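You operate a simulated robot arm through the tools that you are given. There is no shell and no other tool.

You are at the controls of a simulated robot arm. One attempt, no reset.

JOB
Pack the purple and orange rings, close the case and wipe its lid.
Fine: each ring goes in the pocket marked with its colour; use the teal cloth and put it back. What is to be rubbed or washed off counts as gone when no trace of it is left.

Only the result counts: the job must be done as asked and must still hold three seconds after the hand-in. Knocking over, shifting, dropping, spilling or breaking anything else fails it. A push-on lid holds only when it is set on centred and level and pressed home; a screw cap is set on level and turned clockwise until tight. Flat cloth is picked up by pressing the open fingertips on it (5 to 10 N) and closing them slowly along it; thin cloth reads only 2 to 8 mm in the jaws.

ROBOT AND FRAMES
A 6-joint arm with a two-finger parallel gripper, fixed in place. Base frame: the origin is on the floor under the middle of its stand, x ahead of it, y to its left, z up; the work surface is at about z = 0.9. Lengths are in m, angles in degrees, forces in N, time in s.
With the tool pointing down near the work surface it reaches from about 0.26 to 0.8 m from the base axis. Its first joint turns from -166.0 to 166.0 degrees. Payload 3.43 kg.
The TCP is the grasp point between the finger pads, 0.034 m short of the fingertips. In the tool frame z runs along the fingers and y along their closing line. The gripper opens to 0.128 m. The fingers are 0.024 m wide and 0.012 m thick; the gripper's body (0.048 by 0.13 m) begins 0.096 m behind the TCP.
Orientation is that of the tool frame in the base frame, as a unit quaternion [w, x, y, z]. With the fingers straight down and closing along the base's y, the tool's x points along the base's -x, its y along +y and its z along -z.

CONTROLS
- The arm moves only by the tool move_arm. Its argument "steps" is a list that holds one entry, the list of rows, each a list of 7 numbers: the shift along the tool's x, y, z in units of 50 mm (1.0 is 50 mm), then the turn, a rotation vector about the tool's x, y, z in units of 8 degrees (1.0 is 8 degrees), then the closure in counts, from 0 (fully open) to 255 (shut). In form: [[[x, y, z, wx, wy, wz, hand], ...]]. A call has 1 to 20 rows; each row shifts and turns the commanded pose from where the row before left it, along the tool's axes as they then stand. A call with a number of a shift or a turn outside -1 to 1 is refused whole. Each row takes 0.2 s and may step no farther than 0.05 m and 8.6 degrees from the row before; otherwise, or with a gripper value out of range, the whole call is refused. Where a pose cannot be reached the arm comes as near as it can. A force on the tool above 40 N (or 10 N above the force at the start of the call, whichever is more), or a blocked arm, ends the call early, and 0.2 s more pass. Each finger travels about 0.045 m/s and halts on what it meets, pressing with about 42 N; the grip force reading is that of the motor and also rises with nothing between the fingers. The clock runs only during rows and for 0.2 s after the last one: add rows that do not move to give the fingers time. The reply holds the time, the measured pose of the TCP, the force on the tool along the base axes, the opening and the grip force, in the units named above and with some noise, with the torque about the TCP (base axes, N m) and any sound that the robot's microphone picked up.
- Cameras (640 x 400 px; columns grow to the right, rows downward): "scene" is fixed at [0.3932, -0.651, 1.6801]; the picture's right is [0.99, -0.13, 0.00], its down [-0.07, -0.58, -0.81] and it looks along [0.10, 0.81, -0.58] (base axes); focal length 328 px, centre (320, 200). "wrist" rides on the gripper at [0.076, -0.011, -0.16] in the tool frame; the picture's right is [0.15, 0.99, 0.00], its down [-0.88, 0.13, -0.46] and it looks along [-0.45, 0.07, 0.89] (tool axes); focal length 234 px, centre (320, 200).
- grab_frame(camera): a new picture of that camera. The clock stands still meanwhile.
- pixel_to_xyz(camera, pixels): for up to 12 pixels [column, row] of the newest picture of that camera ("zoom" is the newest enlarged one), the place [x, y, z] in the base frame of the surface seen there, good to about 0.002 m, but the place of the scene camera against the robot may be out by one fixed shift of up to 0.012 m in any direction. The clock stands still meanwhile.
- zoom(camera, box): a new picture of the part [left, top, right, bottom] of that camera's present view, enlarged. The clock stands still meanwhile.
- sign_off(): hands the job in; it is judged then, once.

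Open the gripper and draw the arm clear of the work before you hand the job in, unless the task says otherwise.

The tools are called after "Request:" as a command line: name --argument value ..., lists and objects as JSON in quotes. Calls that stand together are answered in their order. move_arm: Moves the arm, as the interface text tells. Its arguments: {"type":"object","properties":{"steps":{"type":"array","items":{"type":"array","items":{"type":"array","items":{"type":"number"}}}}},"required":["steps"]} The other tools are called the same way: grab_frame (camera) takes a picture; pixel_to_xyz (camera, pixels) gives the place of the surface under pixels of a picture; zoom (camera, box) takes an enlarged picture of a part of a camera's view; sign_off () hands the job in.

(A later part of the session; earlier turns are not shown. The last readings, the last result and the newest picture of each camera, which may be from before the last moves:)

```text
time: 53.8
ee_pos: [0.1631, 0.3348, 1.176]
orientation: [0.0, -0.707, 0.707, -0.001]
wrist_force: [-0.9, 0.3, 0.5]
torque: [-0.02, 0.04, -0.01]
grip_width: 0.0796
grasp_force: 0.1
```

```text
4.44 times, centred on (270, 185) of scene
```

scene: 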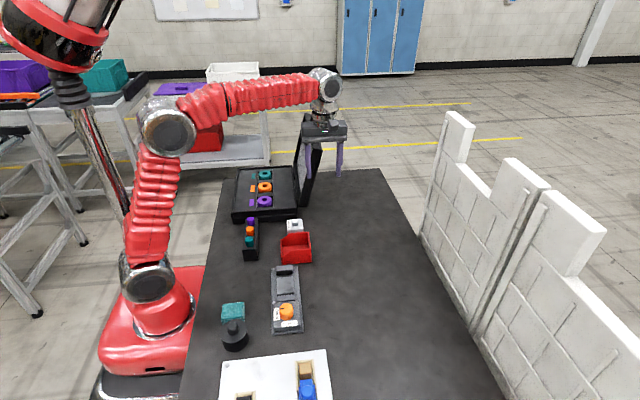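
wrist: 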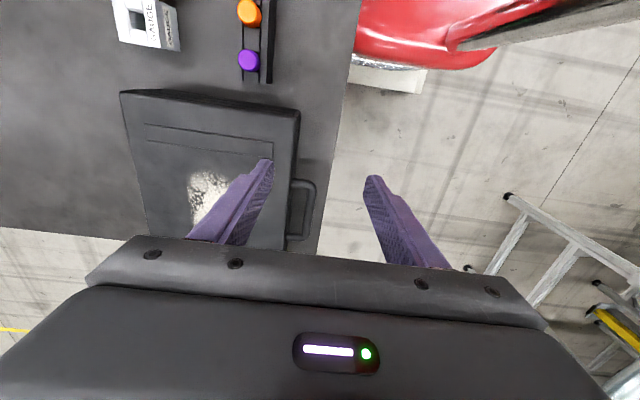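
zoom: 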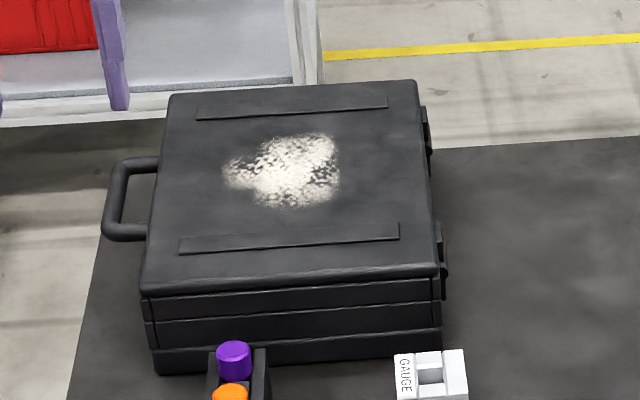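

The lid is closed, with two shallow ribs and a white stain between them. I measure the lid's level and the stain extents.

Request:
pixel_to_xyz --camera "zoom" --pixels '[[160, 280], [430, 262], [180, 100], [405, 90], [225, 172], [345, 180], [290, 130], [290, 210], [150, 290], [437, 272], [290, 250], [370, 150]]'

Request:
pixel_to_xyz --camera "wrist" --pixels '[[125, 98], [295, 112], [190, 175], [190, 225], [225, 178], [150, 120], [275, 130], [288, 200], [160, 200], [210, 150], [303, 185], [303, 235]]'

```text
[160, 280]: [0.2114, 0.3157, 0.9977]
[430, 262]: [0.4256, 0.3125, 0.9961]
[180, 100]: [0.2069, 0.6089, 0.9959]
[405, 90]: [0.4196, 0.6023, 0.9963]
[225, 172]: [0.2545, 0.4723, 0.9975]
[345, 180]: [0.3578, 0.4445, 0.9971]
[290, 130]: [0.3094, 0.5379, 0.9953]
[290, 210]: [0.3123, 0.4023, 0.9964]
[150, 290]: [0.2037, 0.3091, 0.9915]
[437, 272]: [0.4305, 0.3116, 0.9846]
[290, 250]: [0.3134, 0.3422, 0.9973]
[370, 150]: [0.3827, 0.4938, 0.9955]
```

```text
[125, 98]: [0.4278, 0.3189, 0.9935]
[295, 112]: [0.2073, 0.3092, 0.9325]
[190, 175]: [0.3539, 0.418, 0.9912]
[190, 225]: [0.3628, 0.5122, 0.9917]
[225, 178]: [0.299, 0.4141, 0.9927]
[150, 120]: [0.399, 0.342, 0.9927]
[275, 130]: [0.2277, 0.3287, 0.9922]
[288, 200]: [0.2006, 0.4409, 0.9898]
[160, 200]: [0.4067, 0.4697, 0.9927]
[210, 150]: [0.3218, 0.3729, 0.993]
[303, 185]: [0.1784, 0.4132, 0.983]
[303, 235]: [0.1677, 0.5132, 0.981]
```

The lid is level at z ≈ 0.992, so it's closed; the stain spans roughly x 0.26–0.37, y 0.40–0.54. Now I travel out and around to above the cloth for a closer look before grasping it.

Request:
move_arm --steps '[[[0, -0.9, 0, 0, 0, 0, 90], [0, -0.9, 0, 0, 0, 0, 90], [0, -0.9, 0, 0, 0, 0, 90], [0.94, 0, 0.1, 0, 0, 0, 90], [0.94, 0, 0.1, 0, 0, 0, 90], [0.94, 0, 0.1, 0, 0, 0, 90], [0.94, 0, 0.1, 0, 0, 0, 90], [0.94, 0, 0.1, 0, 0, 0, 90], [0.94, 0, 0.1, 0, 0, 0, 90], [0.94, 0, 0.1, 0, 0, 0, 90], [0.94, 0, 0.1, 0, 0, 0, 90], [0.94, 0, 0.1, 0, 0, 0, 90], [0, 0, 0, 0, -0.75, 0, 90], [0, 0, 0, 0, -0.75, 0, 90], [0, 0, 0, 0, 0, 0, 90]]]'

Request:
grab_frame --camera "wrist"

Request:
grab_frame --camera "scene"

```text
time: 57.0
ee_pos: [0.2981, -0.0876, 1.1307]
orientation: [-0.074, 0.703, -0.703, -0.073]
wrist_force: [0.4, 0.9, 0.0]
torque: [0.01, -0.02, 0.0]
grip_width: 0.0827
grasp_force: 0.0
```

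```text
taken
```

wrist: 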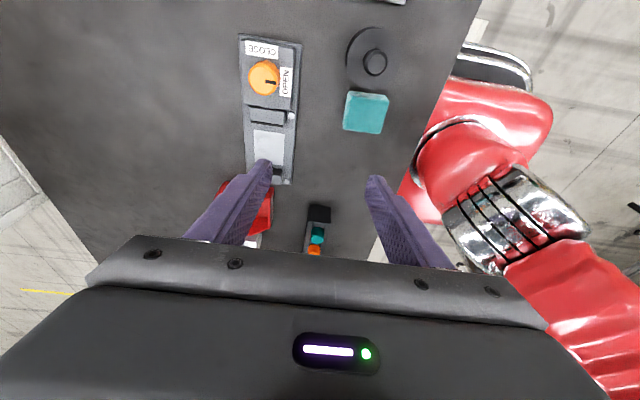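

```text
taken
```

scene: 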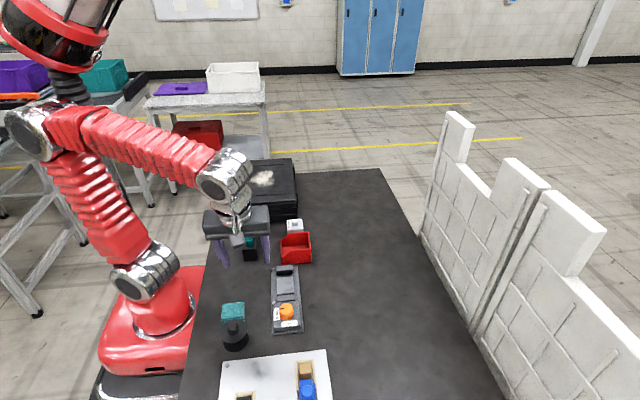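

The cloth shows at (366,112). I zoom and measure its edges again from here.

Request:
zoom --camera "wrist" --box '[310, 20, 430, 145]'

Request:
pixel_to_xyz --camera "wrist" --pixels '[[348, 95], [386, 96], [346, 128], [382, 130], [366, 112], [347, 112], [385, 112], [366, 93], [366, 129], [366, 85], [372, 62], [366, 134]]'

```text
3.20 times, centred on (370, 82) of wrist
```

zoom: 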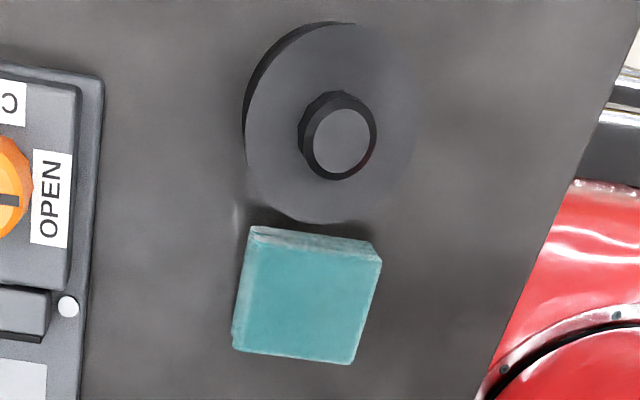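

```text
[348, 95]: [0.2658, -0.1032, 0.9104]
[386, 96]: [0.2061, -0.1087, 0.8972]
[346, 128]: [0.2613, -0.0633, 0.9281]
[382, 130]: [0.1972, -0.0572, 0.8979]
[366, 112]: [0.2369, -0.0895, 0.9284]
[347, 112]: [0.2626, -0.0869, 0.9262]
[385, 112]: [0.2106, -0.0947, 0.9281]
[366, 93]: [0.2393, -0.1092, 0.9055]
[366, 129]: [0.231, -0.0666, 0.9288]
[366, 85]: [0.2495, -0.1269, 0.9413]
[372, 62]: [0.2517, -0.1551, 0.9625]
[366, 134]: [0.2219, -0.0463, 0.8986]
```

Cloth centre is still ≈ (0.236, -0.084), edges aligned with the axes. I move over it and descend partway with the tilted tool, closing line along x.

Request:
move_arm --steps '[[[0.1, 0.621, 0.5, 0, 0, 0, 90], [0.1, 0.621, 0.5, 0, 0, 0, 90], [0.127, 0, 0.52, 0, 0, 0, 90], [0.127, 0, 0.52, 0, 0, 0, 90], [0.127, 0, 0.52, 0, 0, 0, 90], [0, 0, 0, 0, 0, 0, 90]]]'

Request:
grab_frame --camera "wrist"

Request:
zoom --camera "scene" --box '[170, 250, 330, 350]'

```text
time: 58.4
ee_pos: [0.2359, -0.0906, 0.9984]
orientation: [0.074, -0.703, 0.704, 0.073]
wrist_force: [-0.7, 0.2, -0.3]
torque: [0.0, 0.0, -0.01]
grip_width: 0.0827
grasp_force: 0.1
```

```text
taken
```

wrist: 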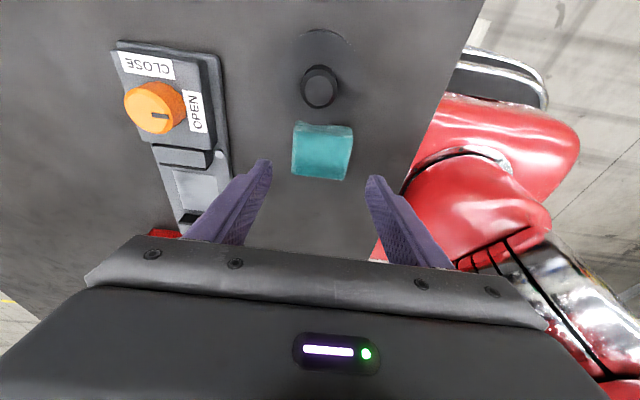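

```text
4.00 times, centred on (250, 300) of scene
```

zoom: 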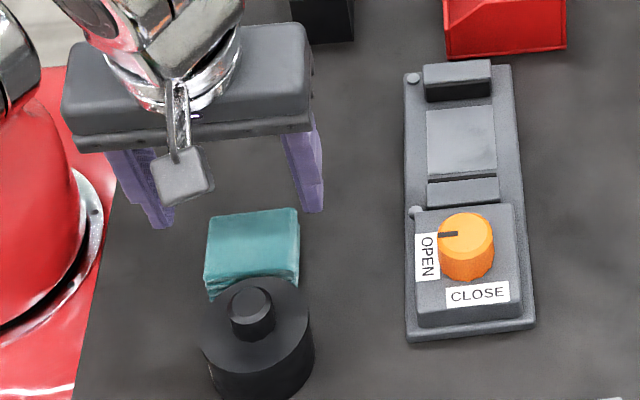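

Position reached without a reach problem. I lower the rest of the way to TCP z ≈ 0.945.

Request:
move_arm --steps '[[[0.073, 0, 0.346, 0, 0, 0, 90], [0.073, 0, 0.346, 0, 0, 0, 90], [0.073, 0, 0.346, 0, 0, 0, 90], [0, 0, 0, 0, 0, 0, 90]]]'

Request:
grab_frame --camera "wrist"

Request:
zoom --camera "scene" --box '[170, 250, 330, 350]'

```text
time: 59.4
ee_pos: [0.2378, -0.0896, 0.9439]
orientation: [0.074, -0.703, 0.703, 0.073]
wrist_force: [0.4, 0.1, 0.2]
torque: [-0.01, 0.01, 0.0]
grip_width: 0.0832
grasp_force: 0.0
```

```text
taken
```

wrist: 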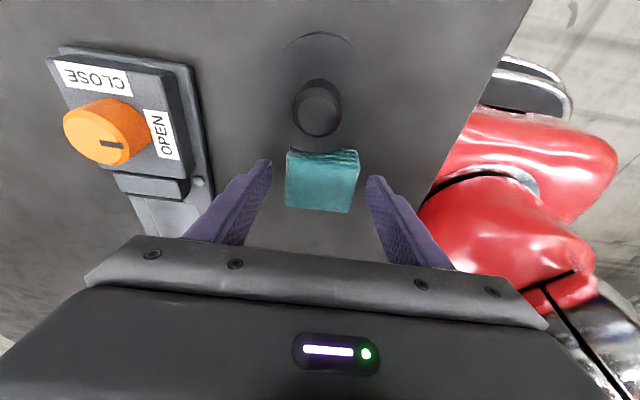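

```text
4.00 times, centred on (250, 300) of scene
```

zoom: 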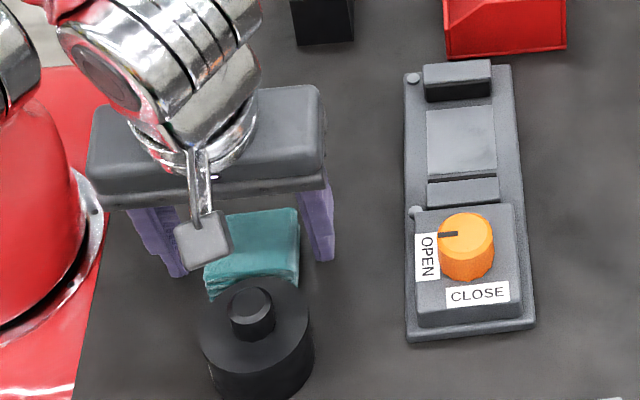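

The cloth (centre at (323,183)) lies squarely between the fingers. I close slowly and hold.

Request:
move_arm --steps '[[[0, 0, 0, 0, 0, 0, 120], [0, 0, 0, 0, 0, 0, 140], [0, 0, 0, 0, 0, 0, 160], [0, 0, 0, 0, 0, 0, 180], [0, 0, 0, 0, 0, 0, 200], [0, 0, 0, 0, 0, 0, 220], [0, 0, 0, 0, 0, 0, 220], [0, 0, 0, 0, 0, 0, 220]]]'

Request:
grab_frame --camera "wrist"

Request:
zoom --camera "scene" --box '[170, 250, 330, 350]'

```text
time: 61.2
ee_pos: [0.2376, -0.09, 0.9441]
orientation: [0.074, -0.703, 0.704, 0.075]
wrist_force: [0.8, 0.2, 0.2]
torque: [0.0, 0.0, 0.01]
grip_width: 0.0567
grasp_force: 42.0
```

```text
taken
```

wrist: 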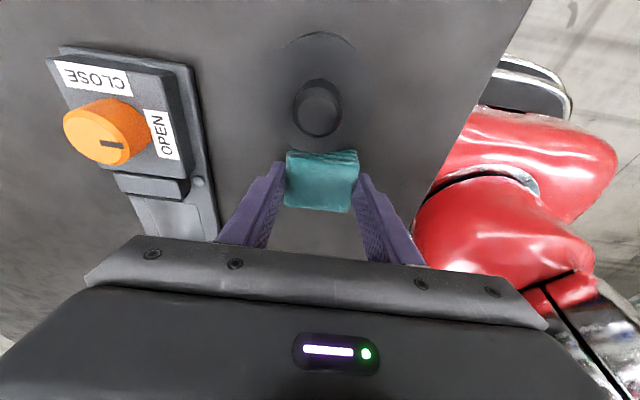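

```text
4.00 times, centred on (250, 300) of scene
```

zoom: 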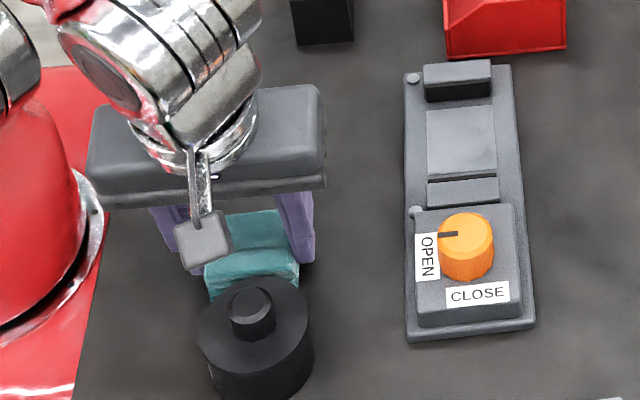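

The cloth reads 0.0567 m at 42 N. I lift it straight up.

Request:
move_arm --steps '[[[-0.04, 0, -0.2, 0, 0, 0, 220], [-0.12, 0, -0.55, 0, 0, 0, 220], [-0.166, 0, -0.782, 0, 0, 0, 220], [-0.166, 0, -0.782, 0, 0, 0, 220], [0, 0, 0, 0, 0, 0, 220]]]'

Request:
grab_frame --camera "wrist"

Request:
grab_frame --camera "scene"

```text
time: 62.4
ee_pos: [0.2386, -0.0886, 1.0646]
orientation: [0.073, -0.703, 0.704, 0.074]
wrist_force: [0.5, -0.4, 0.4]
torque: [0.0, 0.03, -0.01]
grip_width: 0.0568
grasp_force: 42.0
```

```text
taken
```

wrist: 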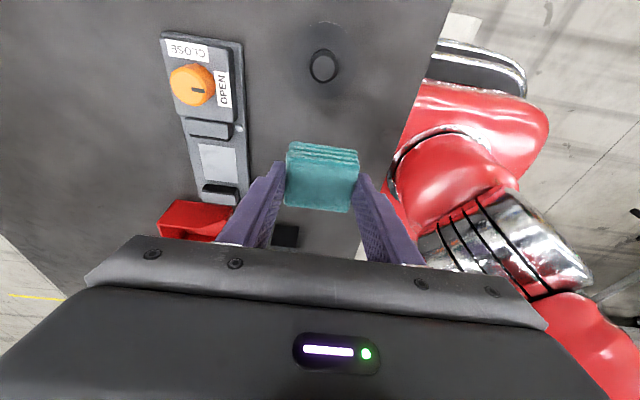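

```text
taken
```

scene: 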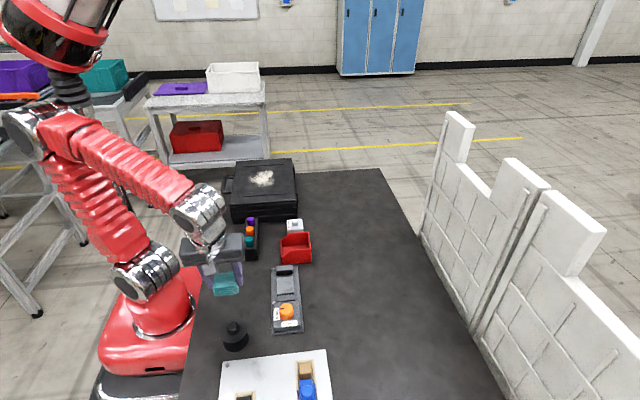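

The cloth is held and the rest is undisturbed. I carry it toward the case at a safe height and look at the stain with the wrist camera.

Request:
move_arm --steps '[[[-0.1, -0.123, -0.5, 0, 0, 0, 220], [-0.913, -0.123, 0.07, 0, 0, 0, 220], [-0.913, -0.123, 0.07, 0, 0, 0, 220], [-0.913, -0.123, 0.07, 0, 0, 0, 220], [-0.913, -0.123, 0.07, 0, 0, 0, 220], [-0.913, -0.123, 0.07, 0, 0, 0, 220], [-0.913, -0.123, 0.07, 0, 0, 0, 220], [-0.913, -0.123, 0.07, 0, 0, 0, 220], [-0.913, -0.123, 0.07, 0, 0, 0, 220], [-0.913, -0.123, 0.07, 0, 0, 0, 220], [-0.813, 0, 0.07, 0, 0, 0, 220], [0, 0, 0, 0, 0, 0, 220]]]'

Request:
grab_frame --camera "wrist"

Request:
grab_frame --camera "scene"

```text
time: 65.0
ee_pos: [0.2963, 0.3562, 1.1497]
orientation: [0.074, -0.702, 0.704, 0.074]
wrist_force: [-0.3, -0.7, -0.7]
torque: [-0.03, 0.01, 0.03]
grip_width: 0.0568
grasp_force: 42.2
```

```text
taken
```

wrist: 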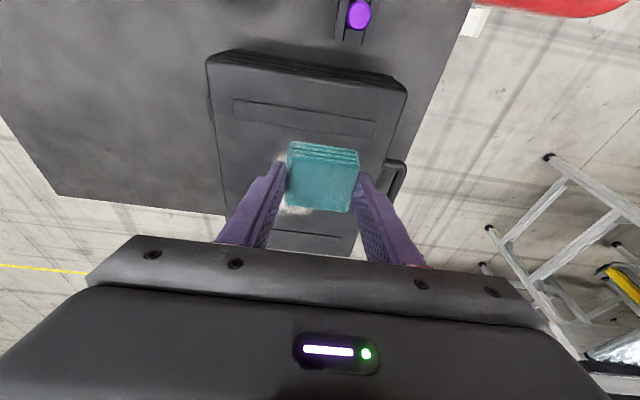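

```text
taken
```

scene: 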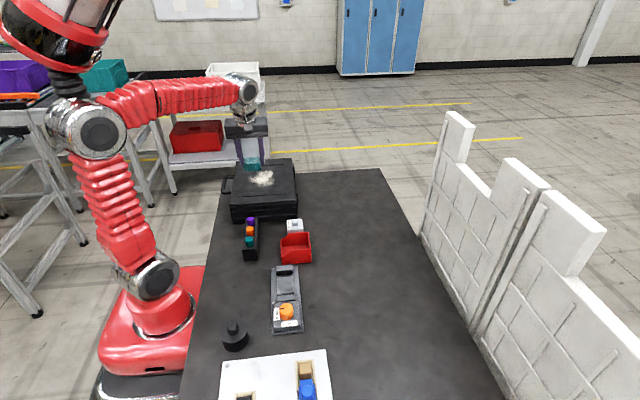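

I zoom on the stain from the scene camera and measure its outline and the ribs.

Request:
zoom --camera "scene" --box '[225, 150, 305, 210]'

Request:
pixel_to_xyz --camera "zoom" --pixels '[[195, 245], [405, 240], [300, 178], [290, 318], [350, 165], [400, 200], [215, 290], [350, 305], [300, 120], [300, 135], [300, 365], [300, 400]]'

```text
6.67 times, centred on (265, 180) of scene
```

zoom: 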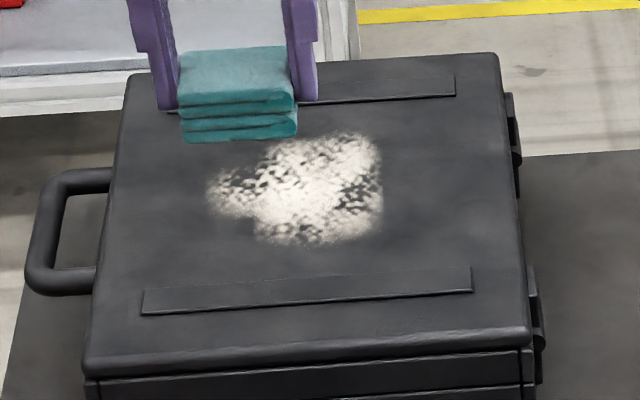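

```text
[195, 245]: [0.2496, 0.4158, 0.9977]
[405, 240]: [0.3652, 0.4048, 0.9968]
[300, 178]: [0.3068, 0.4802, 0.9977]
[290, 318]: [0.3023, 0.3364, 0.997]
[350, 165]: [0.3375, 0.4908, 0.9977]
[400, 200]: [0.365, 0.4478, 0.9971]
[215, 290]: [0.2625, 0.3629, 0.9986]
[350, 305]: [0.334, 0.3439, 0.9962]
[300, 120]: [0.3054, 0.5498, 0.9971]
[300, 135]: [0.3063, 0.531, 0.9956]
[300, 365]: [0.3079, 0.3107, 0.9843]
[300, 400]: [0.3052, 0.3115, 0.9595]
```

The stain spans about x 0.257–0.366, y 0.402–0.54, and the ribs lie outside y 0.375–0.572. I bring the cloth down to just above the lid at the stain's near-left corner.

Request:
move_arm --steps '[[[-0.131, 0.15, 0.538, 0, 0, 0, 220], [-0.131, 0.15, 0.538, 0, 0, 0, 220], [-0.131, 0.15, 0.538, 0, 0, 0, 220], [-0.131, 0.15, 0.538, 0, 0, 0, 220], [0, 0, 0, 0, 0, 0, 220]]]'

Request:
zoom --camera "scene" --box '[225, 150, 305, 210]'

```text
time: 66.2
ee_pos: [0.2684, 0.4064, 1.0502]
orientation: [0.075, -0.703, 0.704, 0.073]
wrist_force: [-0.1, 0.6, -0.1]
torque: [-0.03, -0.02, -0.03]
grip_width: 0.0569
grasp_force: 42.1
```

```text
6.67 times, centred on (265, 180) of scene
```

zoom: 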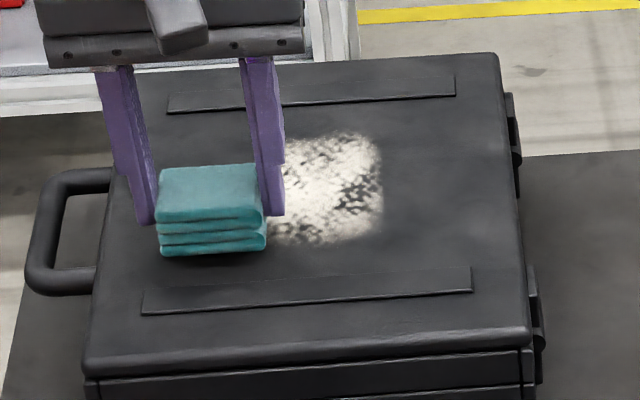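

The cloth hovers about 12 mm above the lid. I lower slowly, watching the vertical force.

Request:
move_arm --steps '[[[0.033, 0, 0.156, 0, 0, 0, 220], [0.012, 0, 0.059, 0, 0, 0, 220], [0, 0, 0, 0, 0, 0, 220]]]'

```text
time: 67.0
ee_pos: [0.2699, 0.4076, 1.0397]
orientation: [-0.075, 0.704, -0.703, -0.074]
wrist_force: [-2.1, -3.1, 12.4]
torque: [-0.11, 0.15, 0.02]
grip_width: 0.0569
grasp_force: 41.8
```

Contact at TCP z ≈ 1.040 with about 12 N. I ease up half a millimetre and make the first stroke along +x.

Request:
move_arm --steps '[[[-0.003, 0, -0.01, 0, 0, 0, 220], [0, -0.32, 0, 0, 0, 0, 220], [0, -0.32, 0, 0, 0, 0, 220], [0, -0.32, 0, 0, 0, 0, 220], [0, -0.32, 0, 0, 0, 0, 220], [0, -0.32, 0, 0, 0, 0, 220], [0, -0.32, 0, 0, 0, 0, 220]]]'

Request:
zoom --camera "scene" --box '[225, 150, 305, 210]'

```text
time: 68.6
ee_pos: [0.3642, 0.4074, 1.039]
orientation: [-0.075, 0.703, -0.703, -0.073]
wrist_force: [-9.6, 1.5, 26.9]
torque: [0.08, 0.48, 0.01]
grip_width: 0.0567
grasp_force: 41.8
```

```text
6.67 times, centred on (265, 180) of scene
```

zoom: 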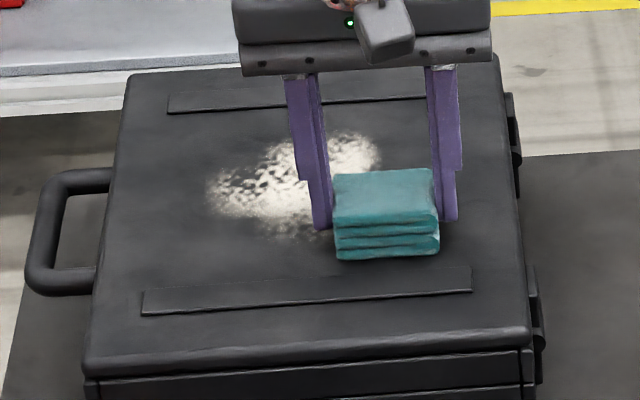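

The first stroke wiped its band clean, but the force rose to 27 N on the hinge side. I ease up 1 mm, step +y, and stroke back.

Request:
move_arm --steps '[[[-0.434, 0, 0.071, 0, 0, 0, 220], [0, 0, 0, 0, 0, 0, 220], [0, 0.32, 0, 0, 0, 0, 220], [0, 0.32, 0, 0, 0, 0, 220], [0, 0.32, 0, 0, 0, 0, 220], [0, 0.32, 0, 0, 0, 0, 220], [0, 0.32, 0, 0, 0, 0, 220], [0, 0.32, 0, 0, 0, 0, 220]]]'

Request:
zoom --camera "scene" --box '[225, 150, 305, 210]'

```text
time: 70.4
ee_pos: [0.2705, 0.4306, 1.04]
orientation: [0.074, -0.702, 0.704, 0.074]
wrist_force: [-0.4, 0.3, -1.5]
torque: [0.05, 0.01, 0.01]
grip_width: 0.0567
grasp_force: 41.6
```

```text
6.67 times, centred on (265, 180) of scene
```

zoom: 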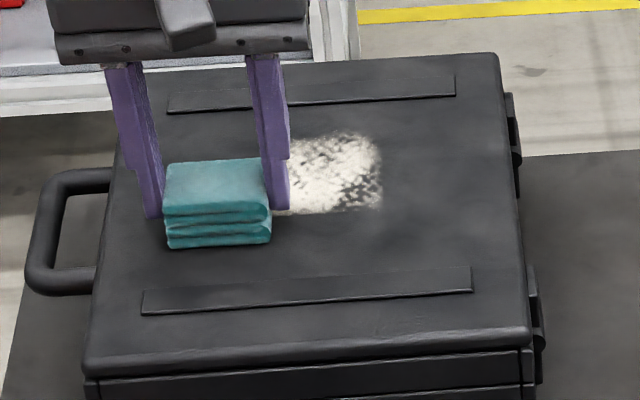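

At the front end the cloth lost contact, so the arm path needs about 1.5 mm of slope. I lower 1.3 mm here and stroke +x while rising slightly.

Request:
move_arm --steps '[[[0.0056, 0, 0.0264, 0, 0, 0, 220], [0, 0, 0, 0, 0, 0, 220], [-0.001, -0.32, -0.0047, 0, 0, 0, 220], [-0.001, -0.32, -0.0047, 0, 0, 0, 220], [-0.001, -0.32, -0.0047, 0, 0, 0, 220], [-0.001, -0.32, -0.0047, 0, 0, 0, 220], [-0.001, -0.32, -0.0047, 0, 0, 0, 220], [-0.001, -0.32, -0.0047, 0, 0, 0, 220]]]'

Request:
zoom --camera "scene" --box '[225, 150, 305, 210]'

```text
time: 72.2
ee_pos: [0.3662, 0.4284, 1.0408]
orientation: [0.074, -0.702, 0.704, 0.074]
wrist_force: [-0.8, 0.2, -1.2]
torque: [-0.01, -0.03, 0.0]
grip_width: 0.0566
grasp_force: 42.0
```

```text
6.67 times, centred on (265, 180) of scene
```

zoom: 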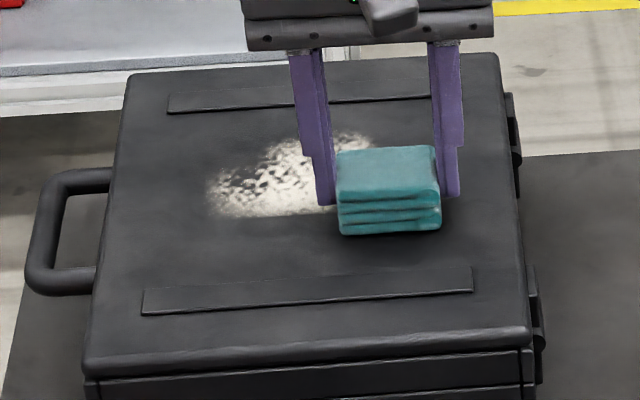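

No contact at this end now; I lower 1 mm and read the force before stroking back.

Request:
move_arm --steps '[[[0.0042, 0, 0.0195, 0, 0, 0, 220], [0, 0, 0, 0, 0, 0, 220]]]'

```text
time: 72.8
ee_pos: [0.3661, 0.4284, 1.0405]
orientation: [-0.074, 0.703, -0.703, -0.074]
wrist_force: [-0.1, -0.1, -0.5]
torque: [-0.01, 0.0, 0.01]
grip_width: 0.0566
grasp_force: 41.6
```

Still free of contact; I lower another 1 mm and read again.

Request:
move_arm --steps '[[[0.0042, 0, 0.0195, 0, 0, 0, 220], [0, 0, 0, 0, 0, 0, 220]]]'

```text
time: 73.4
ee_pos: [0.3655, 0.4288, 1.0398]
orientation: [0.075, -0.703, 0.703, 0.074]
wrist_force: [0.3, -0.8, 4.4]
torque: [-0.06, 0.02, 0.03]
grip_width: 0.0568
grasp_force: 41.6
```

4.4 N of contact here. I add 0.4 mm and stroke back along -x at constant height, reading the force midway.

Request:
move_arm --steps '[[[0.0017, 0, 0.008, 0, 0, 0, 220], [0, 0.32, 0, 0, 0, 0, 220], [0, 0.32, 0, 0, 0, 0, 220], [0, 0.32, 0, 0, 0, 0, 220]]]'

Request:
move_arm --steps '[[[0, 0.32, 0, 0, 0, 0, 220], [0, 0.32, 0, 0, 0, 0, 220], [0, 0.32, 0, 0, 0, 0, 220]]]'

Request:
zoom --camera "scene" --box '[225, 150, 305, 210]'

```text
time: 74.4
ee_pos: [0.3205, 0.4285, 1.0384]
orientation: [0.075, -0.703, 0.703, 0.073]
wrist_force: [1.3, -1.1, 8.3]
torque: [0.07, -0.02, 0.01]
grip_width: 0.0568
grasp_force: 42.1
```

```text
time: 75.2
ee_pos: [0.2696, 0.4291, 1.0382]
orientation: [0.077, -0.702, 0.704, 0.075]
wrist_force: [8.2, -0.8, 25.6]
torque: [-0.05, -0.25, 0.02]
grip_width: 0.057
grasp_force: 42.1
```

```text
6.67 times, centred on (265, 180) of scene
```

zoom: 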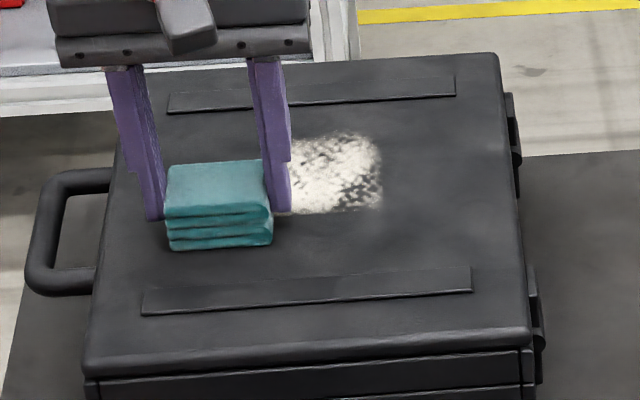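

Force stays within 8–26 N while stroking and the band is clean. I step +y by 25 mm with slight relief and stroke +x.

Request:
move_arm --steps '[[[-0.49, 0, 0.0955, 0, 0, 0, 220], [0, 0, 0, 0, 0, 0, 220], [0, -0.32, 0, 0, 0, 0, 220], [0, -0.32, 0, 0, 0, 0, 220], [0, -0.32, 0, 0, 0, 0, 220]]]'

Request:
move_arm --steps '[[[0, -0.32, 0, 0, 0, 0, 220], [0, -0.32, 0, 0, 0, 0, 220], [0, -0.32, 0, 0, 0, 0, 220]]]'

Request:
zoom --camera "scene" --box '[225, 150, 305, 210]'

```text
time: 76.4
ee_pos: [0.3174, 0.4535, 1.0396]
orientation: [0.073, -0.703, 0.703, 0.074]
wrist_force: [-7.3, 1.5, 14.8]
torque: [0.24, 0.22, 0.08]
grip_width: 0.0569
grasp_force: 41.8
```

```text
time: 77.2
ee_pos: [0.3659, 0.4533, 1.0381]
orientation: [0.075, -0.703, 0.703, 0.074]
wrist_force: [-7.1, -0.8, 15.2]
torque: [0.11, 0.32, -0.01]
grip_width: 0.0568
grasp_force: 41.8
```

```text
6.67 times, centred on (265, 180) of scene
```

zoom: 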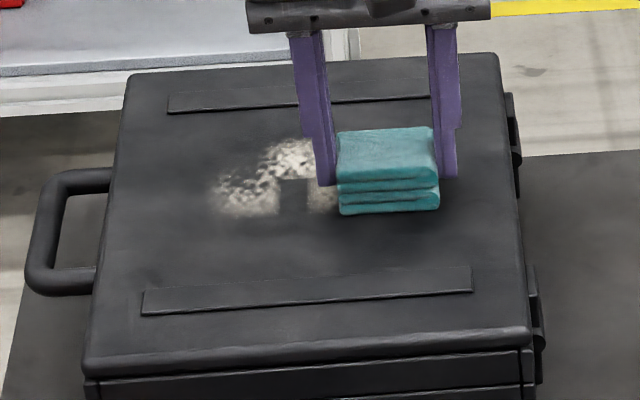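

The band was only partly wiped where the pressure was light. I stroke back over it with slightly more pressure.

Request:
move_arm --steps '[[[0.0008, 0, 0.004, 0, 0, 0, 220], [0, 0.24, 0, 0, 0, 0, 220], [0, 0.24, 0, 0, 0, 0, 220], [0, 0.24, 0, 0, 0, 0, 220], [0, 0.24, 0, 0, 0, 0, 220]]]'

Request:
move_arm --steps '[[[0, 0.24, 0, 0, 0, 0, 220], [0, 0.24, 0, 0, 0, 0, 220], [0, 0.24, 0, 0, 0, 0, 220], [0, 0.24, 0, 0, 0, 0, 220]]]'

Request:
zoom --camera "scene" --box '[225, 150, 305, 210]'

```text
time: 78.4
ee_pos: [0.317, 0.4541, 1.0381]
orientation: [-0.075, 0.703, -0.703, -0.074]
wrist_force: [8.0, 0.4, 20.0]
torque: [0.12, -0.32, 0.01]
grip_width: 0.0569
grasp_force: 42.0
```

```text
time: 79.4
ee_pos: [0.2707, 0.4541, 1.0387]
orientation: [-0.074, 0.703, -0.703, -0.074]
wrist_force: [5.5, -0.8, 17.2]
torque: [0.09, -0.22, -0.01]
grip_width: 0.0565
grasp_force: 41.4
```

```text
6.67 times, centred on (265, 180) of scene
```

zoom: 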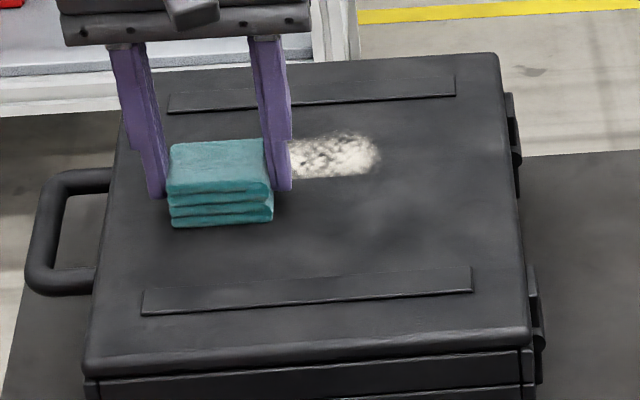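

Good, that band is clean at 17–20 N. I step another 25 mm in +y at the same pressure and stroke +x.

Request:
move_arm --steps '[[[-0.245, 0, 0.052, 0, 0, 0, 220], [-0.245, 0, 0.052, 0, 0, 0, 220], [0, -0.24, 0, 0, 0, 0, 220], [0, -0.24, 0, 0, 0, 0, 220], [0, -0.24, 0, 0, 0, 0, 220], [0, -0.24, 0, 0, 0, 0, 220]]]'

Request:
move_arm --steps '[[[0, -0.24, 0, 0, 0, 0, 220], [0, -0.24, 0, 0, 0, 0, 220], [0, -0.24, 0, 0, 0, 0, 220], [0, -0.24, 0, 0, 0, 0, 220]]]'

Request:
zoom --camera "scene" --box '[225, 150, 305, 210]'

```text
time: 80.8
ee_pos: [0.3174, 0.478, 1.0383]
orientation: [-0.074, 0.704, -0.703, -0.074]
wrist_force: [-5.1, -0.2, 11.9]
torque: [0.08, 0.2, 0.04]
grip_width: 0.0567
grasp_force: 41.8
```

```text
time: 81.8
ee_pos: [0.3661, 0.4781, 1.0389]
orientation: [0.075, -0.703, 0.703, 0.074]
wrist_force: [-10.3, -0.6, 25.6]
torque: [0.09, 0.4, 0.03]
grip_width: 0.0568
grasp_force: 42.4
```

```text
6.67 times, centred on (265, 180) of scene
```

zoom: 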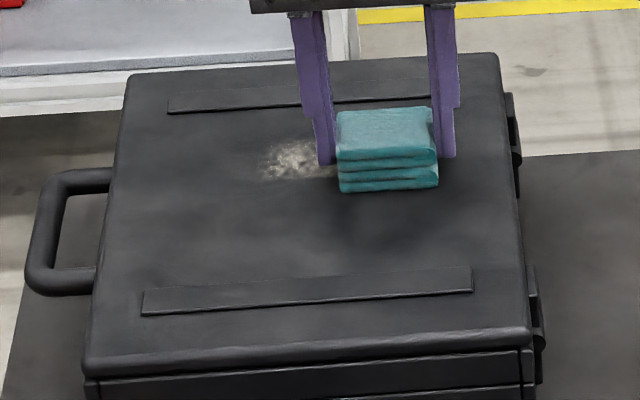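

Some residue remains where pressure was lighter; I stroke back over the same band.

Request:
move_arm --steps '[[[0, 0.24, 0, 0, 0, 0, 220], [0, 0.24, 0, 0, 0, 0, 220], [0, 0.24, 0, 0, 0, 0, 220], [0, 0.24, 0, 0, 0, 0, 220]]]'

Request:
move_arm --steps '[[[0, 0.24, 0, 0, 0, 0, 220], [0, 0.24, 0, 0, 0, 0, 220], [0, 0.24, 0, 0, 0, 0, 220], [0, 0.24, 0, 0, 0, 0, 220]]]'

Request:
zoom --camera "scene" --box '[225, 150, 305, 210]'

```text
time: 82.8
ee_pos: [0.3205, 0.4796, 1.0379]
orientation: [0.076, -0.703, 0.703, 0.074]
wrist_force: [7.6, 1.3, 22.2]
torque: [0.11, -0.31, 0.0]
grip_width: 0.0568
grasp_force: 42.2
```

```text
time: 83.8
ee_pos: [0.2677, 0.4788, 1.0384]
orientation: [0.073, -0.703, 0.703, 0.073]
wrist_force: [5.2, -0.8, 13.4]
torque: [0.25, -0.3, -0.04]
grip_width: 0.0568
grasp_force: 42.3
```

```text
6.67 times, centred on (265, 180) of scene
```

zoom: 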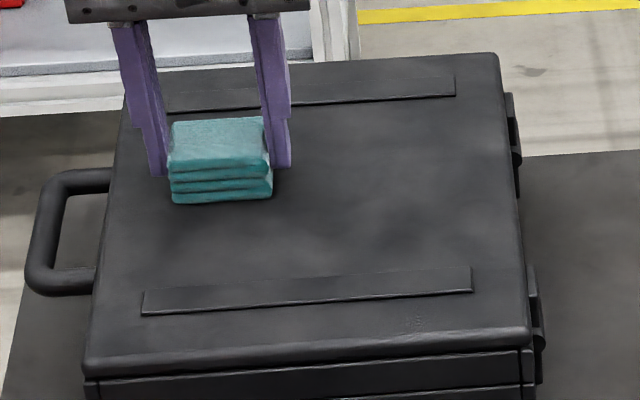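

The stain looks mostly gone. I add two more bands further in +y to be thorough.

Request:
move_arm --steps '[[[-0.245, 0, 0.052, 0, 0, 0, 220], [-0.245, 0, 0.052, 0, 0, 0, 220], [0, -0.24, 0, 0, 0, 0, 220], [0, -0.24, 0, 0, 0, 0, 220], [0, -0.24, 0, 0, 0, 0, 220], [0, -0.24, 0, 0, 0, 0, 220]]]'

Request:
move_arm --steps '[[[0, -0.24, 0, 0, 0, 0, 220], [0, -0.24, 0, 0, 0, 0, 220], [0, -0.24, 0, 0, 0, 0, 220], [0, -0.24, 0, 0, 0, 0, 220]]]'

Request:
move_arm --steps '[[[-0.245, 0, 0.052, 0, 0, 0, 220], [0, 0.24, 0, 0, 0, 0, 220], [0, 0.24, 0, 0, 0, 0, 220], [0, 0.24, 0, 0, 0, 0, 220], [0, 0.24, 0, 0, 0, 0, 220]]]'

Request:
move_arm --steps '[[[0, 0.24, 0, 0, 0, 0, 220], [0, 0.24, 0, 0, 0, 0, 220], [0, 0.24, 0, 0, 0, 0, 220], [0, 0.24, 0, 0, 0, 0, 220]]]'

Request:
zoom --camera "scene" --box '[225, 150, 305, 210]'

```text
time: 85.2
ee_pos: [0.3175, 0.5045, 1.0399]
orientation: [-0.076, 0.704, -0.703, -0.074]
wrist_force: [-7.9, 1.1, 16.5]
torque: [0.07, 0.33, 0.02]
grip_width: 0.0571
grasp_force: 42.0
```

```text
time: 86.2
ee_pos: [0.367, 0.5024, 1.0375]
orientation: [0.074, -0.703, 0.704, 0.073]
wrist_force: [-6.3, 1.8, 16.8]
torque: [0.19, 0.28, -0.02]
grip_width: 0.0568
grasp_force: 42.0
```

```text
time: 87.4
ee_pos: [0.3178, 0.5174, 1.0381]
orientation: [0.073, -0.703, 0.704, 0.073]
wrist_force: [1.0, 0.3, 3.3]
torque: [0.11, -0.15, -0.03]
grip_width: 0.0567
grasp_force: 42.0
```

```text
time: 88.4
ee_pos: [0.2713, 0.5167, 1.0382]
orientation: [-0.075, 0.704, -0.703, -0.074]
wrist_force: [0.0, 0.2, -0.6]
torque: [0.05, -0.01, -0.01]
grip_width: 0.0566
grasp_force: 42.0
```

```text
6.67 times, centred on (265, 180) of scene
```

zoom: 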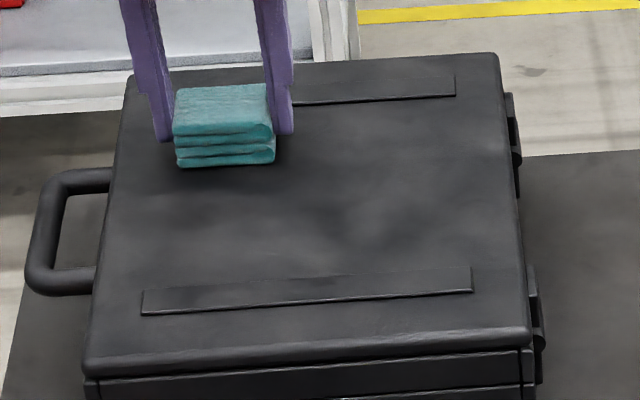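

No stain visible now. I lift the cloth and inspect the lid closely from both cameras for faint traces.

Request:
move_arm --steps '[[[-0.1, 0, -0.49, 0, 0, 0, 220], [-0.166, 0, -0.782, 0, 0, 0, 220], [-0.166, 0, -0.782, 0, 0, 0, 220], [-0.6, 0.3, 0.12, 0, 0, 0, 220], [0, 0, 0, 0, 0, 0, 220]]]'

Request:
grab_frame --camera "wrist"

Request:
zoom --camera "scene" --box '[240, 155, 300, 200]'

Request:
zoom --camera "wrist" --box '[180, 60, 400, 200]'

```text
time: 89.6
ee_pos: [0.2549, 0.5465, 1.1482]
orientation: [0.074, -0.703, 0.704, 0.074]
wrist_force: [0.5, 0.3, -1.2]
torque: [0.01, -0.02, -0.01]
grip_width: 0.0565
grasp_force: 41.6
```

```text
taken
```

wrist: 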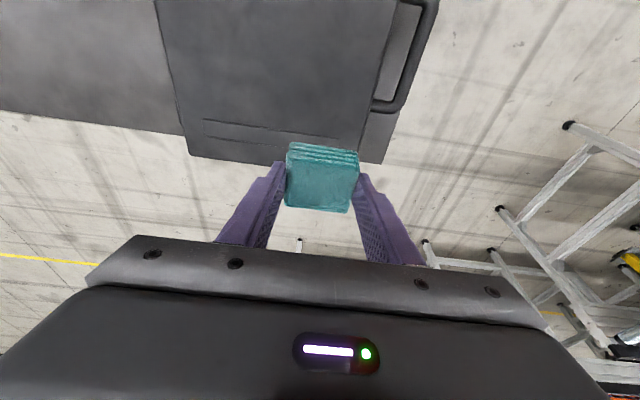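

```text
8.89 times, centred on (270, 178) of scene
```

zoom: 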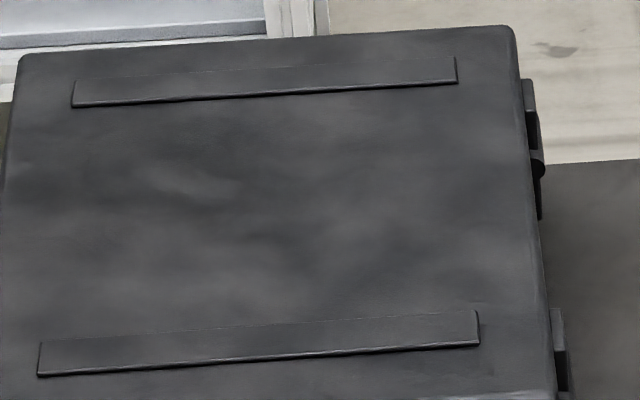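

```text
2.86 times, centred on (290, 130) of wrist
```

zoom: 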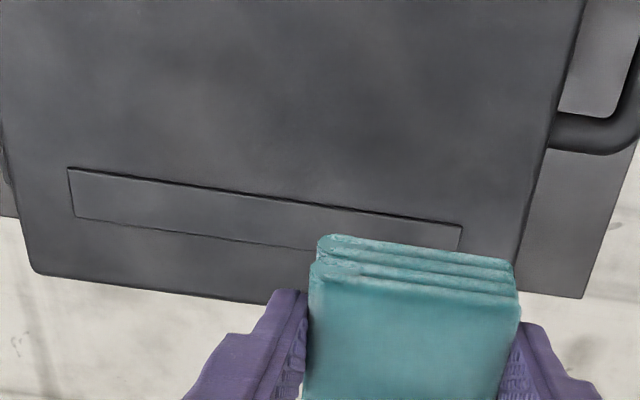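

I see very faint lighter patches that may be texture or residue (e.g. near scene pixel (256,176)). I zoom further to judge.

Request:
zoom --camera "scene" --box '[243, 162, 291, 192]'

Request:
zoom --camera "wrist" --box '[160, 0, 400, 150]'

```text
13.33 times, centred on (267, 177) of scene
```

zoom: 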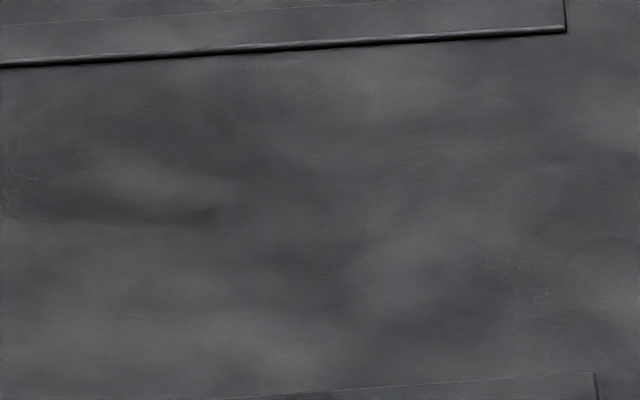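

```text
2.67 times, centred on (280, 75) of wrist
```

zoom: 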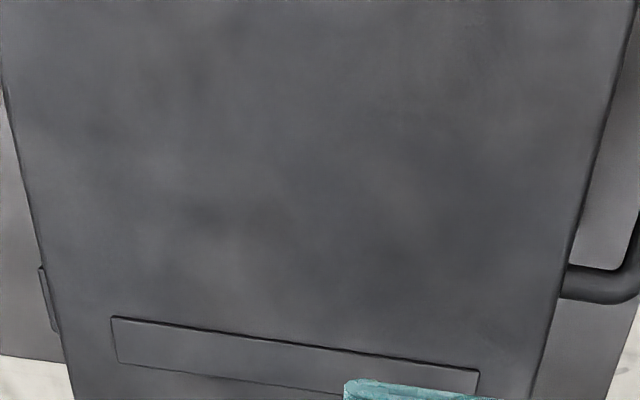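

The mottling looks like material texture, but to be safe I make a second full pass with firm, even pressure. I return to the near-left corner just above the lid.

Request:
move_arm --steps '[[[0.643, 0.016, 0.284, 0, 0, 0, 220], [0.643, 0.016, 0.284, 0, 0, 0, 220], [0.643, 0.016, 0.284, 0, 0, 0, 220], [0.643, 0.016, 0.284, 0, 0, 0, 220], [0.643, 0.016, 0.284, 0, 0, 0, 220], [0, 0, 0, 0, 0, 0, 220]]]'

Request:
move_arm --steps '[[[0.0207, 0, 0.0977, 0, 0, 0, 220], [0, 0, 0, 0, 0, 0, 220]]]'

```text
time: 91.0
ee_pos: [0.2503, 0.4048, 1.0391]
orientation: [0.075, -0.703, 0.704, 0.074]
wrist_force: [-0.7, 1.4, 0.6]
torque: [0.03, 0.01, -0.01]
grip_width: 0.0567
grasp_force: 41.6
```

```text
time: 91.7
ee_pos: [0.2506, 0.405, 1.0386]
orientation: [-0.076, 0.703, -0.703, -0.075]
wrist_force: [-0.8, 0.0, 4.6]
torque: [-0.08, 0.14, -0.01]
grip_width: 0.0568
grasp_force: 41.8
stopped in row 2: the force on the tool passed its limit at 41 N (the readings are from after the stop); the commanded pose is now the measured one
```

It stopped at the 40 N limit because I was already near the surface; force now reads 4.6 N. I lower 0.5 mm and check.

Request:
move_arm --steps '[[[0.002, 0, 0.0098, 0, 0, 0, 220], [0, 0, 0, 0, 0, 0, 220]]]'

Request:
zoom --camera "scene" --box '[225, 150, 305, 210]'

```text
time: 92.3
ee_pos: [0.2492, 0.4055, 1.0379]
orientation: [0.077, -0.703, 0.703, 0.075]
wrist_force: [0.9, 4.4, 14.1]
torque: [-0.06, 0.13, -0.03]
grip_width: 0.0567
grasp_force: 41.5
```

```text
6.67 times, centred on (265, 180) of scene
```

zoom: 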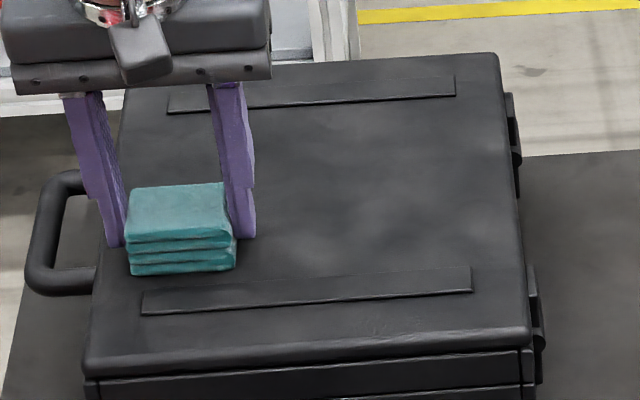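

14 N of pressure now. I stroke +x over 120 mm in two halves, reading the force in between.

Request:
move_arm --steps '[[[0, -0.24, 0, 0, 0, 0, 220], [0, -0.24, 0, 0, 0, 0, 220], [0, -0.24, 0, 0, 0, 0, 220], [0, -0.24, 0, 0, 0, 0, 220], [0, -0.24, 0, 0, 0, 0, 220]]]'

Request:
move_arm --steps '[[[0, -0.24, 0, 0, 0, 0, 220], [0, -0.24, 0, 0, 0, 0, 220], [0, -0.24, 0, 0, 0, 0, 220], [0, -0.24, 0, 0, 0, 0, 220], [0, -0.24, 0, 0, 0, 0, 220]]]'

```text
time: 93.5
ee_pos: [0.3086, 0.4057, 1.0382]
orientation: [0.077, -0.703, 0.703, 0.075]
wrist_force: [-11.1, 2.5, 25.7]
torque: [0.09, 0.5, 0.04]
grip_width: 0.0571
grasp_force: 42.3
```

```text
time: 94.7
ee_pos: [0.3709, 0.4051, 1.0377]
orientation: [0.076, -0.703, 0.704, 0.074]
wrist_force: [-9.1, 0.7, 22.9]
torque: [0.15, 0.37, 0.06]
grip_width: 0.0567
grasp_force: 42.1
```

Steady at about 23–26 N. I step +y 22 mm and stroke back -x.

Request:
move_arm --steps '[[[-0.215, 0, 0.0445, 0, 0, 0, 220], [-0.215, 0, 0.0445, 0, 0, 0, 220], [0, 0.24, 0, 0, 0, 0, 220], [0, 0.24, 0, 0, 0, 0, 220], [0, 0.24, 0, 0, 0, 0, 220], [0, 0.24, 0, 0, 0, 0, 220], [0, 0.24, 0, 0, 0, 0, 220]]]'

Request:
move_arm --steps '[[[0, 0.24, 0, 0, 0, 0, 220], [0, 0.24, 0, 0, 0, 0, 220], [0, 0.24, 0, 0, 0, 0, 220], [0, 0.24, 0, 0, 0, 0, 220], [0, 0.24, 0, 0, 0, 0, 220]]]'

```text
time: 96.3
ee_pos: [0.3104, 0.4289, 1.0374]
orientation: [0.076, -0.703, 0.703, 0.075]
wrist_force: [6.0, -0.1, 14.1]
torque: [0.14, -0.28, -0.01]
grip_width: 0.0566
grasp_force: 42.1
```

```text
time: 97.5
ee_pos: [0.2511, 0.429, 1.0378]
orientation: [0.077, -0.703, 0.704, 0.075]
wrist_force: [7.0, -1.4, 17.1]
torque: [0.0, -0.07, 0.01]
grip_width: 0.0568
grasp_force: 42.1
```

Pressure is steady at 14–17 N. I continue with the next two bands.

Request:
move_arm --steps '[[[-0.215, 0, 0.0465, 0, 0, 0, 220], [-0.215, 0, 0.0465, 0, 0, 0, 220], [0, -0.24, 0, 0, 0, 0, 220], [0, -0.24, 0, 0, 0, 0, 220], [0, -0.24, 0, 0, 0, 0, 220], [0, -0.24, 0, 0, 0, 0, 220], [0, -0.24, 0, 0, 0, 0, 220]]]'

Request:
move_arm --steps '[[[0, -0.24, 0, 0, 0, 0, 220], [0, -0.24, 0, 0, 0, 0, 220], [0, -0.24, 0, 0, 0, 0, 220], [0, -0.24, 0, 0, 0, 0, 220], [0, -0.24, 0, 0, 0, 0, 220]]]'

Request:
move_arm --steps '[[[-0.215, 0, 0.0465, 0, 0, 0, 220], [-0.215, 0, 0.0465, 0, 0, 0, 220], [0, 0.24, 0, 0, 0, 0, 220], [0, 0.24, 0, 0, 0, 0, 220], [0, 0.24, 0, 0, 0, 0, 220], [0, 0.24, 0, 0, 0, 0, 220], [0, 0.24, 0, 0, 0, 0, 220]]]'

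Request:
move_arm --steps '[[[0, 0.24, 0, 0, 0, 0, 220], [0, 0.24, 0, 0, 0, 0, 220], [0, 0.24, 0, 0, 0, 0, 220], [0, 0.24, 0, 0, 0, 0, 220], [0, 0.24, 0, 0, 0, 0, 220]]]'

```text
time: 99.1
ee_pos: [0.3103, 0.4499, 1.0373]
orientation: [-0.075, 0.703, -0.703, -0.075]
wrist_force: [-1.4, 0.1, 3.9]
torque: [0.15, 0.1, 0.07]
grip_width: 0.0566
grasp_force: 41.6
```

```text
time: 100.3
ee_pos: [0.3713, 0.4488, 1.0383]
orientation: [0.077, -0.702, 0.704, 0.074]
wrist_force: [0.4, 0.0, -1.2]
torque: [0.0, -0.01, -0.03]
grip_width: 0.0568
grasp_force: 42.2
```

```text
time: 101.9
ee_pos: [0.3115, 0.4713, 1.0386]
orientation: [0.077, -0.703, 0.703, 0.074]
wrist_force: [0.9, -0.1, -0.5]
torque: [0.03, 0.03, 0.01]
grip_width: 0.0568
grasp_force: 41.9
```

```text
time: 103.1
ee_pos: [0.2506, 0.4713, 1.0365]
orientation: [0.079, -0.702, 0.704, 0.074]
wrist_force: [7.3, -1.2, 17.3]
torque: [-0.15, 0.01, 0.03]
grip_width: 0.0567
grasp_force: 41.9
```

The contact faded mid-band because the stroke axis has a slight upward slope. I repeat this band with a small downward compensation, checking the force midway.

Request:
move_arm --steps '[[[0, -0.24, 0.0015, 0, 0, 0, 220], [0, -0.24, 0.0015, 0, 0, 0, 220], [0, -0.24, 0.0015, 0, 0, 0, 220], [0, -0.24, 0.0015, 0, 0, 0, 220], [0, -0.24, 0.0015, 0, 0, 0, 220]]]'

Request:
move_arm --steps '[[[0, -0.24, 0.0015, 0, 0, 0, 220], [0, -0.24, 0.0015, 0, 0, 0, 220], [0, -0.24, 0.0015, 0, 0, 0, 220], [0, -0.24, 0.0015, 0, 0, 0, 220], [0, -0.24, 0.0015, 0, 0, 0, 220]]]'

```text
time: 104.3
ee_pos: [0.311, 0.4713, 1.0371]
orientation: [0.077, -0.703, 0.703, 0.074]
wrist_force: [-7.2, 0.7, 18.1]
torque: [0.07, 0.36, 0.02]
grip_width: 0.0567
grasp_force: 41.7
```

```text
time: 105.5
ee_pos: [0.3723, 0.4724, 1.0371]
orientation: [-0.076, 0.703, -0.703, -0.075]
wrist_force: [-3.2, 0.0, 8.7]
torque: [0.12, 0.17, 0.06]
grip_width: 0.0569
grasp_force: 42.7
```

18 N to 9 N along this band. Now I redo the previous band (y ≈ 0.45) on the way back.

Request:
move_arm --steps '[[[0.215, 0, -0.0435, 0, 0, 0, 220], [0.215, 0, -0.0435, 0, 0, 0, 220], [0, 0.24, -0.0012, 0, 0, 0, 220], [0, 0.24, -0.0012, 0, 0, 0, 220], [0, 0.24, -0.0012, 0, 0, 0, 220], [0, 0.24, -0.0012, 0, 0, 0, 220], [0, 0.24, -0.0012, 0, 0, 0, 220]]]'

Request:
move_arm --steps '[[[0, 0.24, -0.0012, 0, 0, 0, 220], [0, 0.24, -0.0012, 0, 0, 0, 220], [0, 0.24, -0.0012, 0, 0, 0, 220], [0, 0.24, -0.0012, 0, 0, 0, 220], [0, 0.24, -0.0012, 0, 0, 0, 220]]]'

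Request:
zoom --camera "scene" --box '[225, 150, 305, 210]'

```text
time: 107.1
ee_pos: [0.31, 0.4491, 1.0376]
orientation: [0.075, -0.703, 0.703, 0.075]
wrist_force: [3.0, -2.2, 7.1]
torque: [0.01, -0.03, 0.0]
grip_width: 0.0569
grasp_force: 42.0
```

```text
time: 108.3
ee_pos: [0.2518, 0.4495, 1.036]
orientation: [0.075, -0.703, 0.703, 0.075]
wrist_force: [-0.3, -0.3, -0.2]
torque: [0.0, -0.01, -0.02]
grip_width: 0.0566
grasp_force: 42.5
```

```text
6.67 times, centred on (265, 180) of scene
```

zoom: 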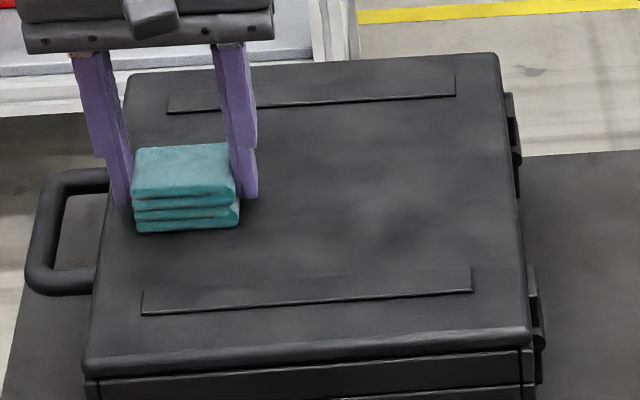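

Contact was lost at the end of this band. I lower 1 mm, check, and stroke +x again.

Request:
move_arm --steps '[[[0.004, 0, 0.0195, 0, 0, 0, 220], [0, 0, 0, 0, 0, 0, 220]]]'

```text
time: 108.9
ee_pos: [0.2507, 0.4481, 1.0356]
orientation: [0.076, -0.703, 0.703, 0.075]
wrist_force: [1.2, 0.5, -0.9]
torque: [0.0, 0.0, -0.02]
grip_width: 0.0568
grasp_force: 41.6
```

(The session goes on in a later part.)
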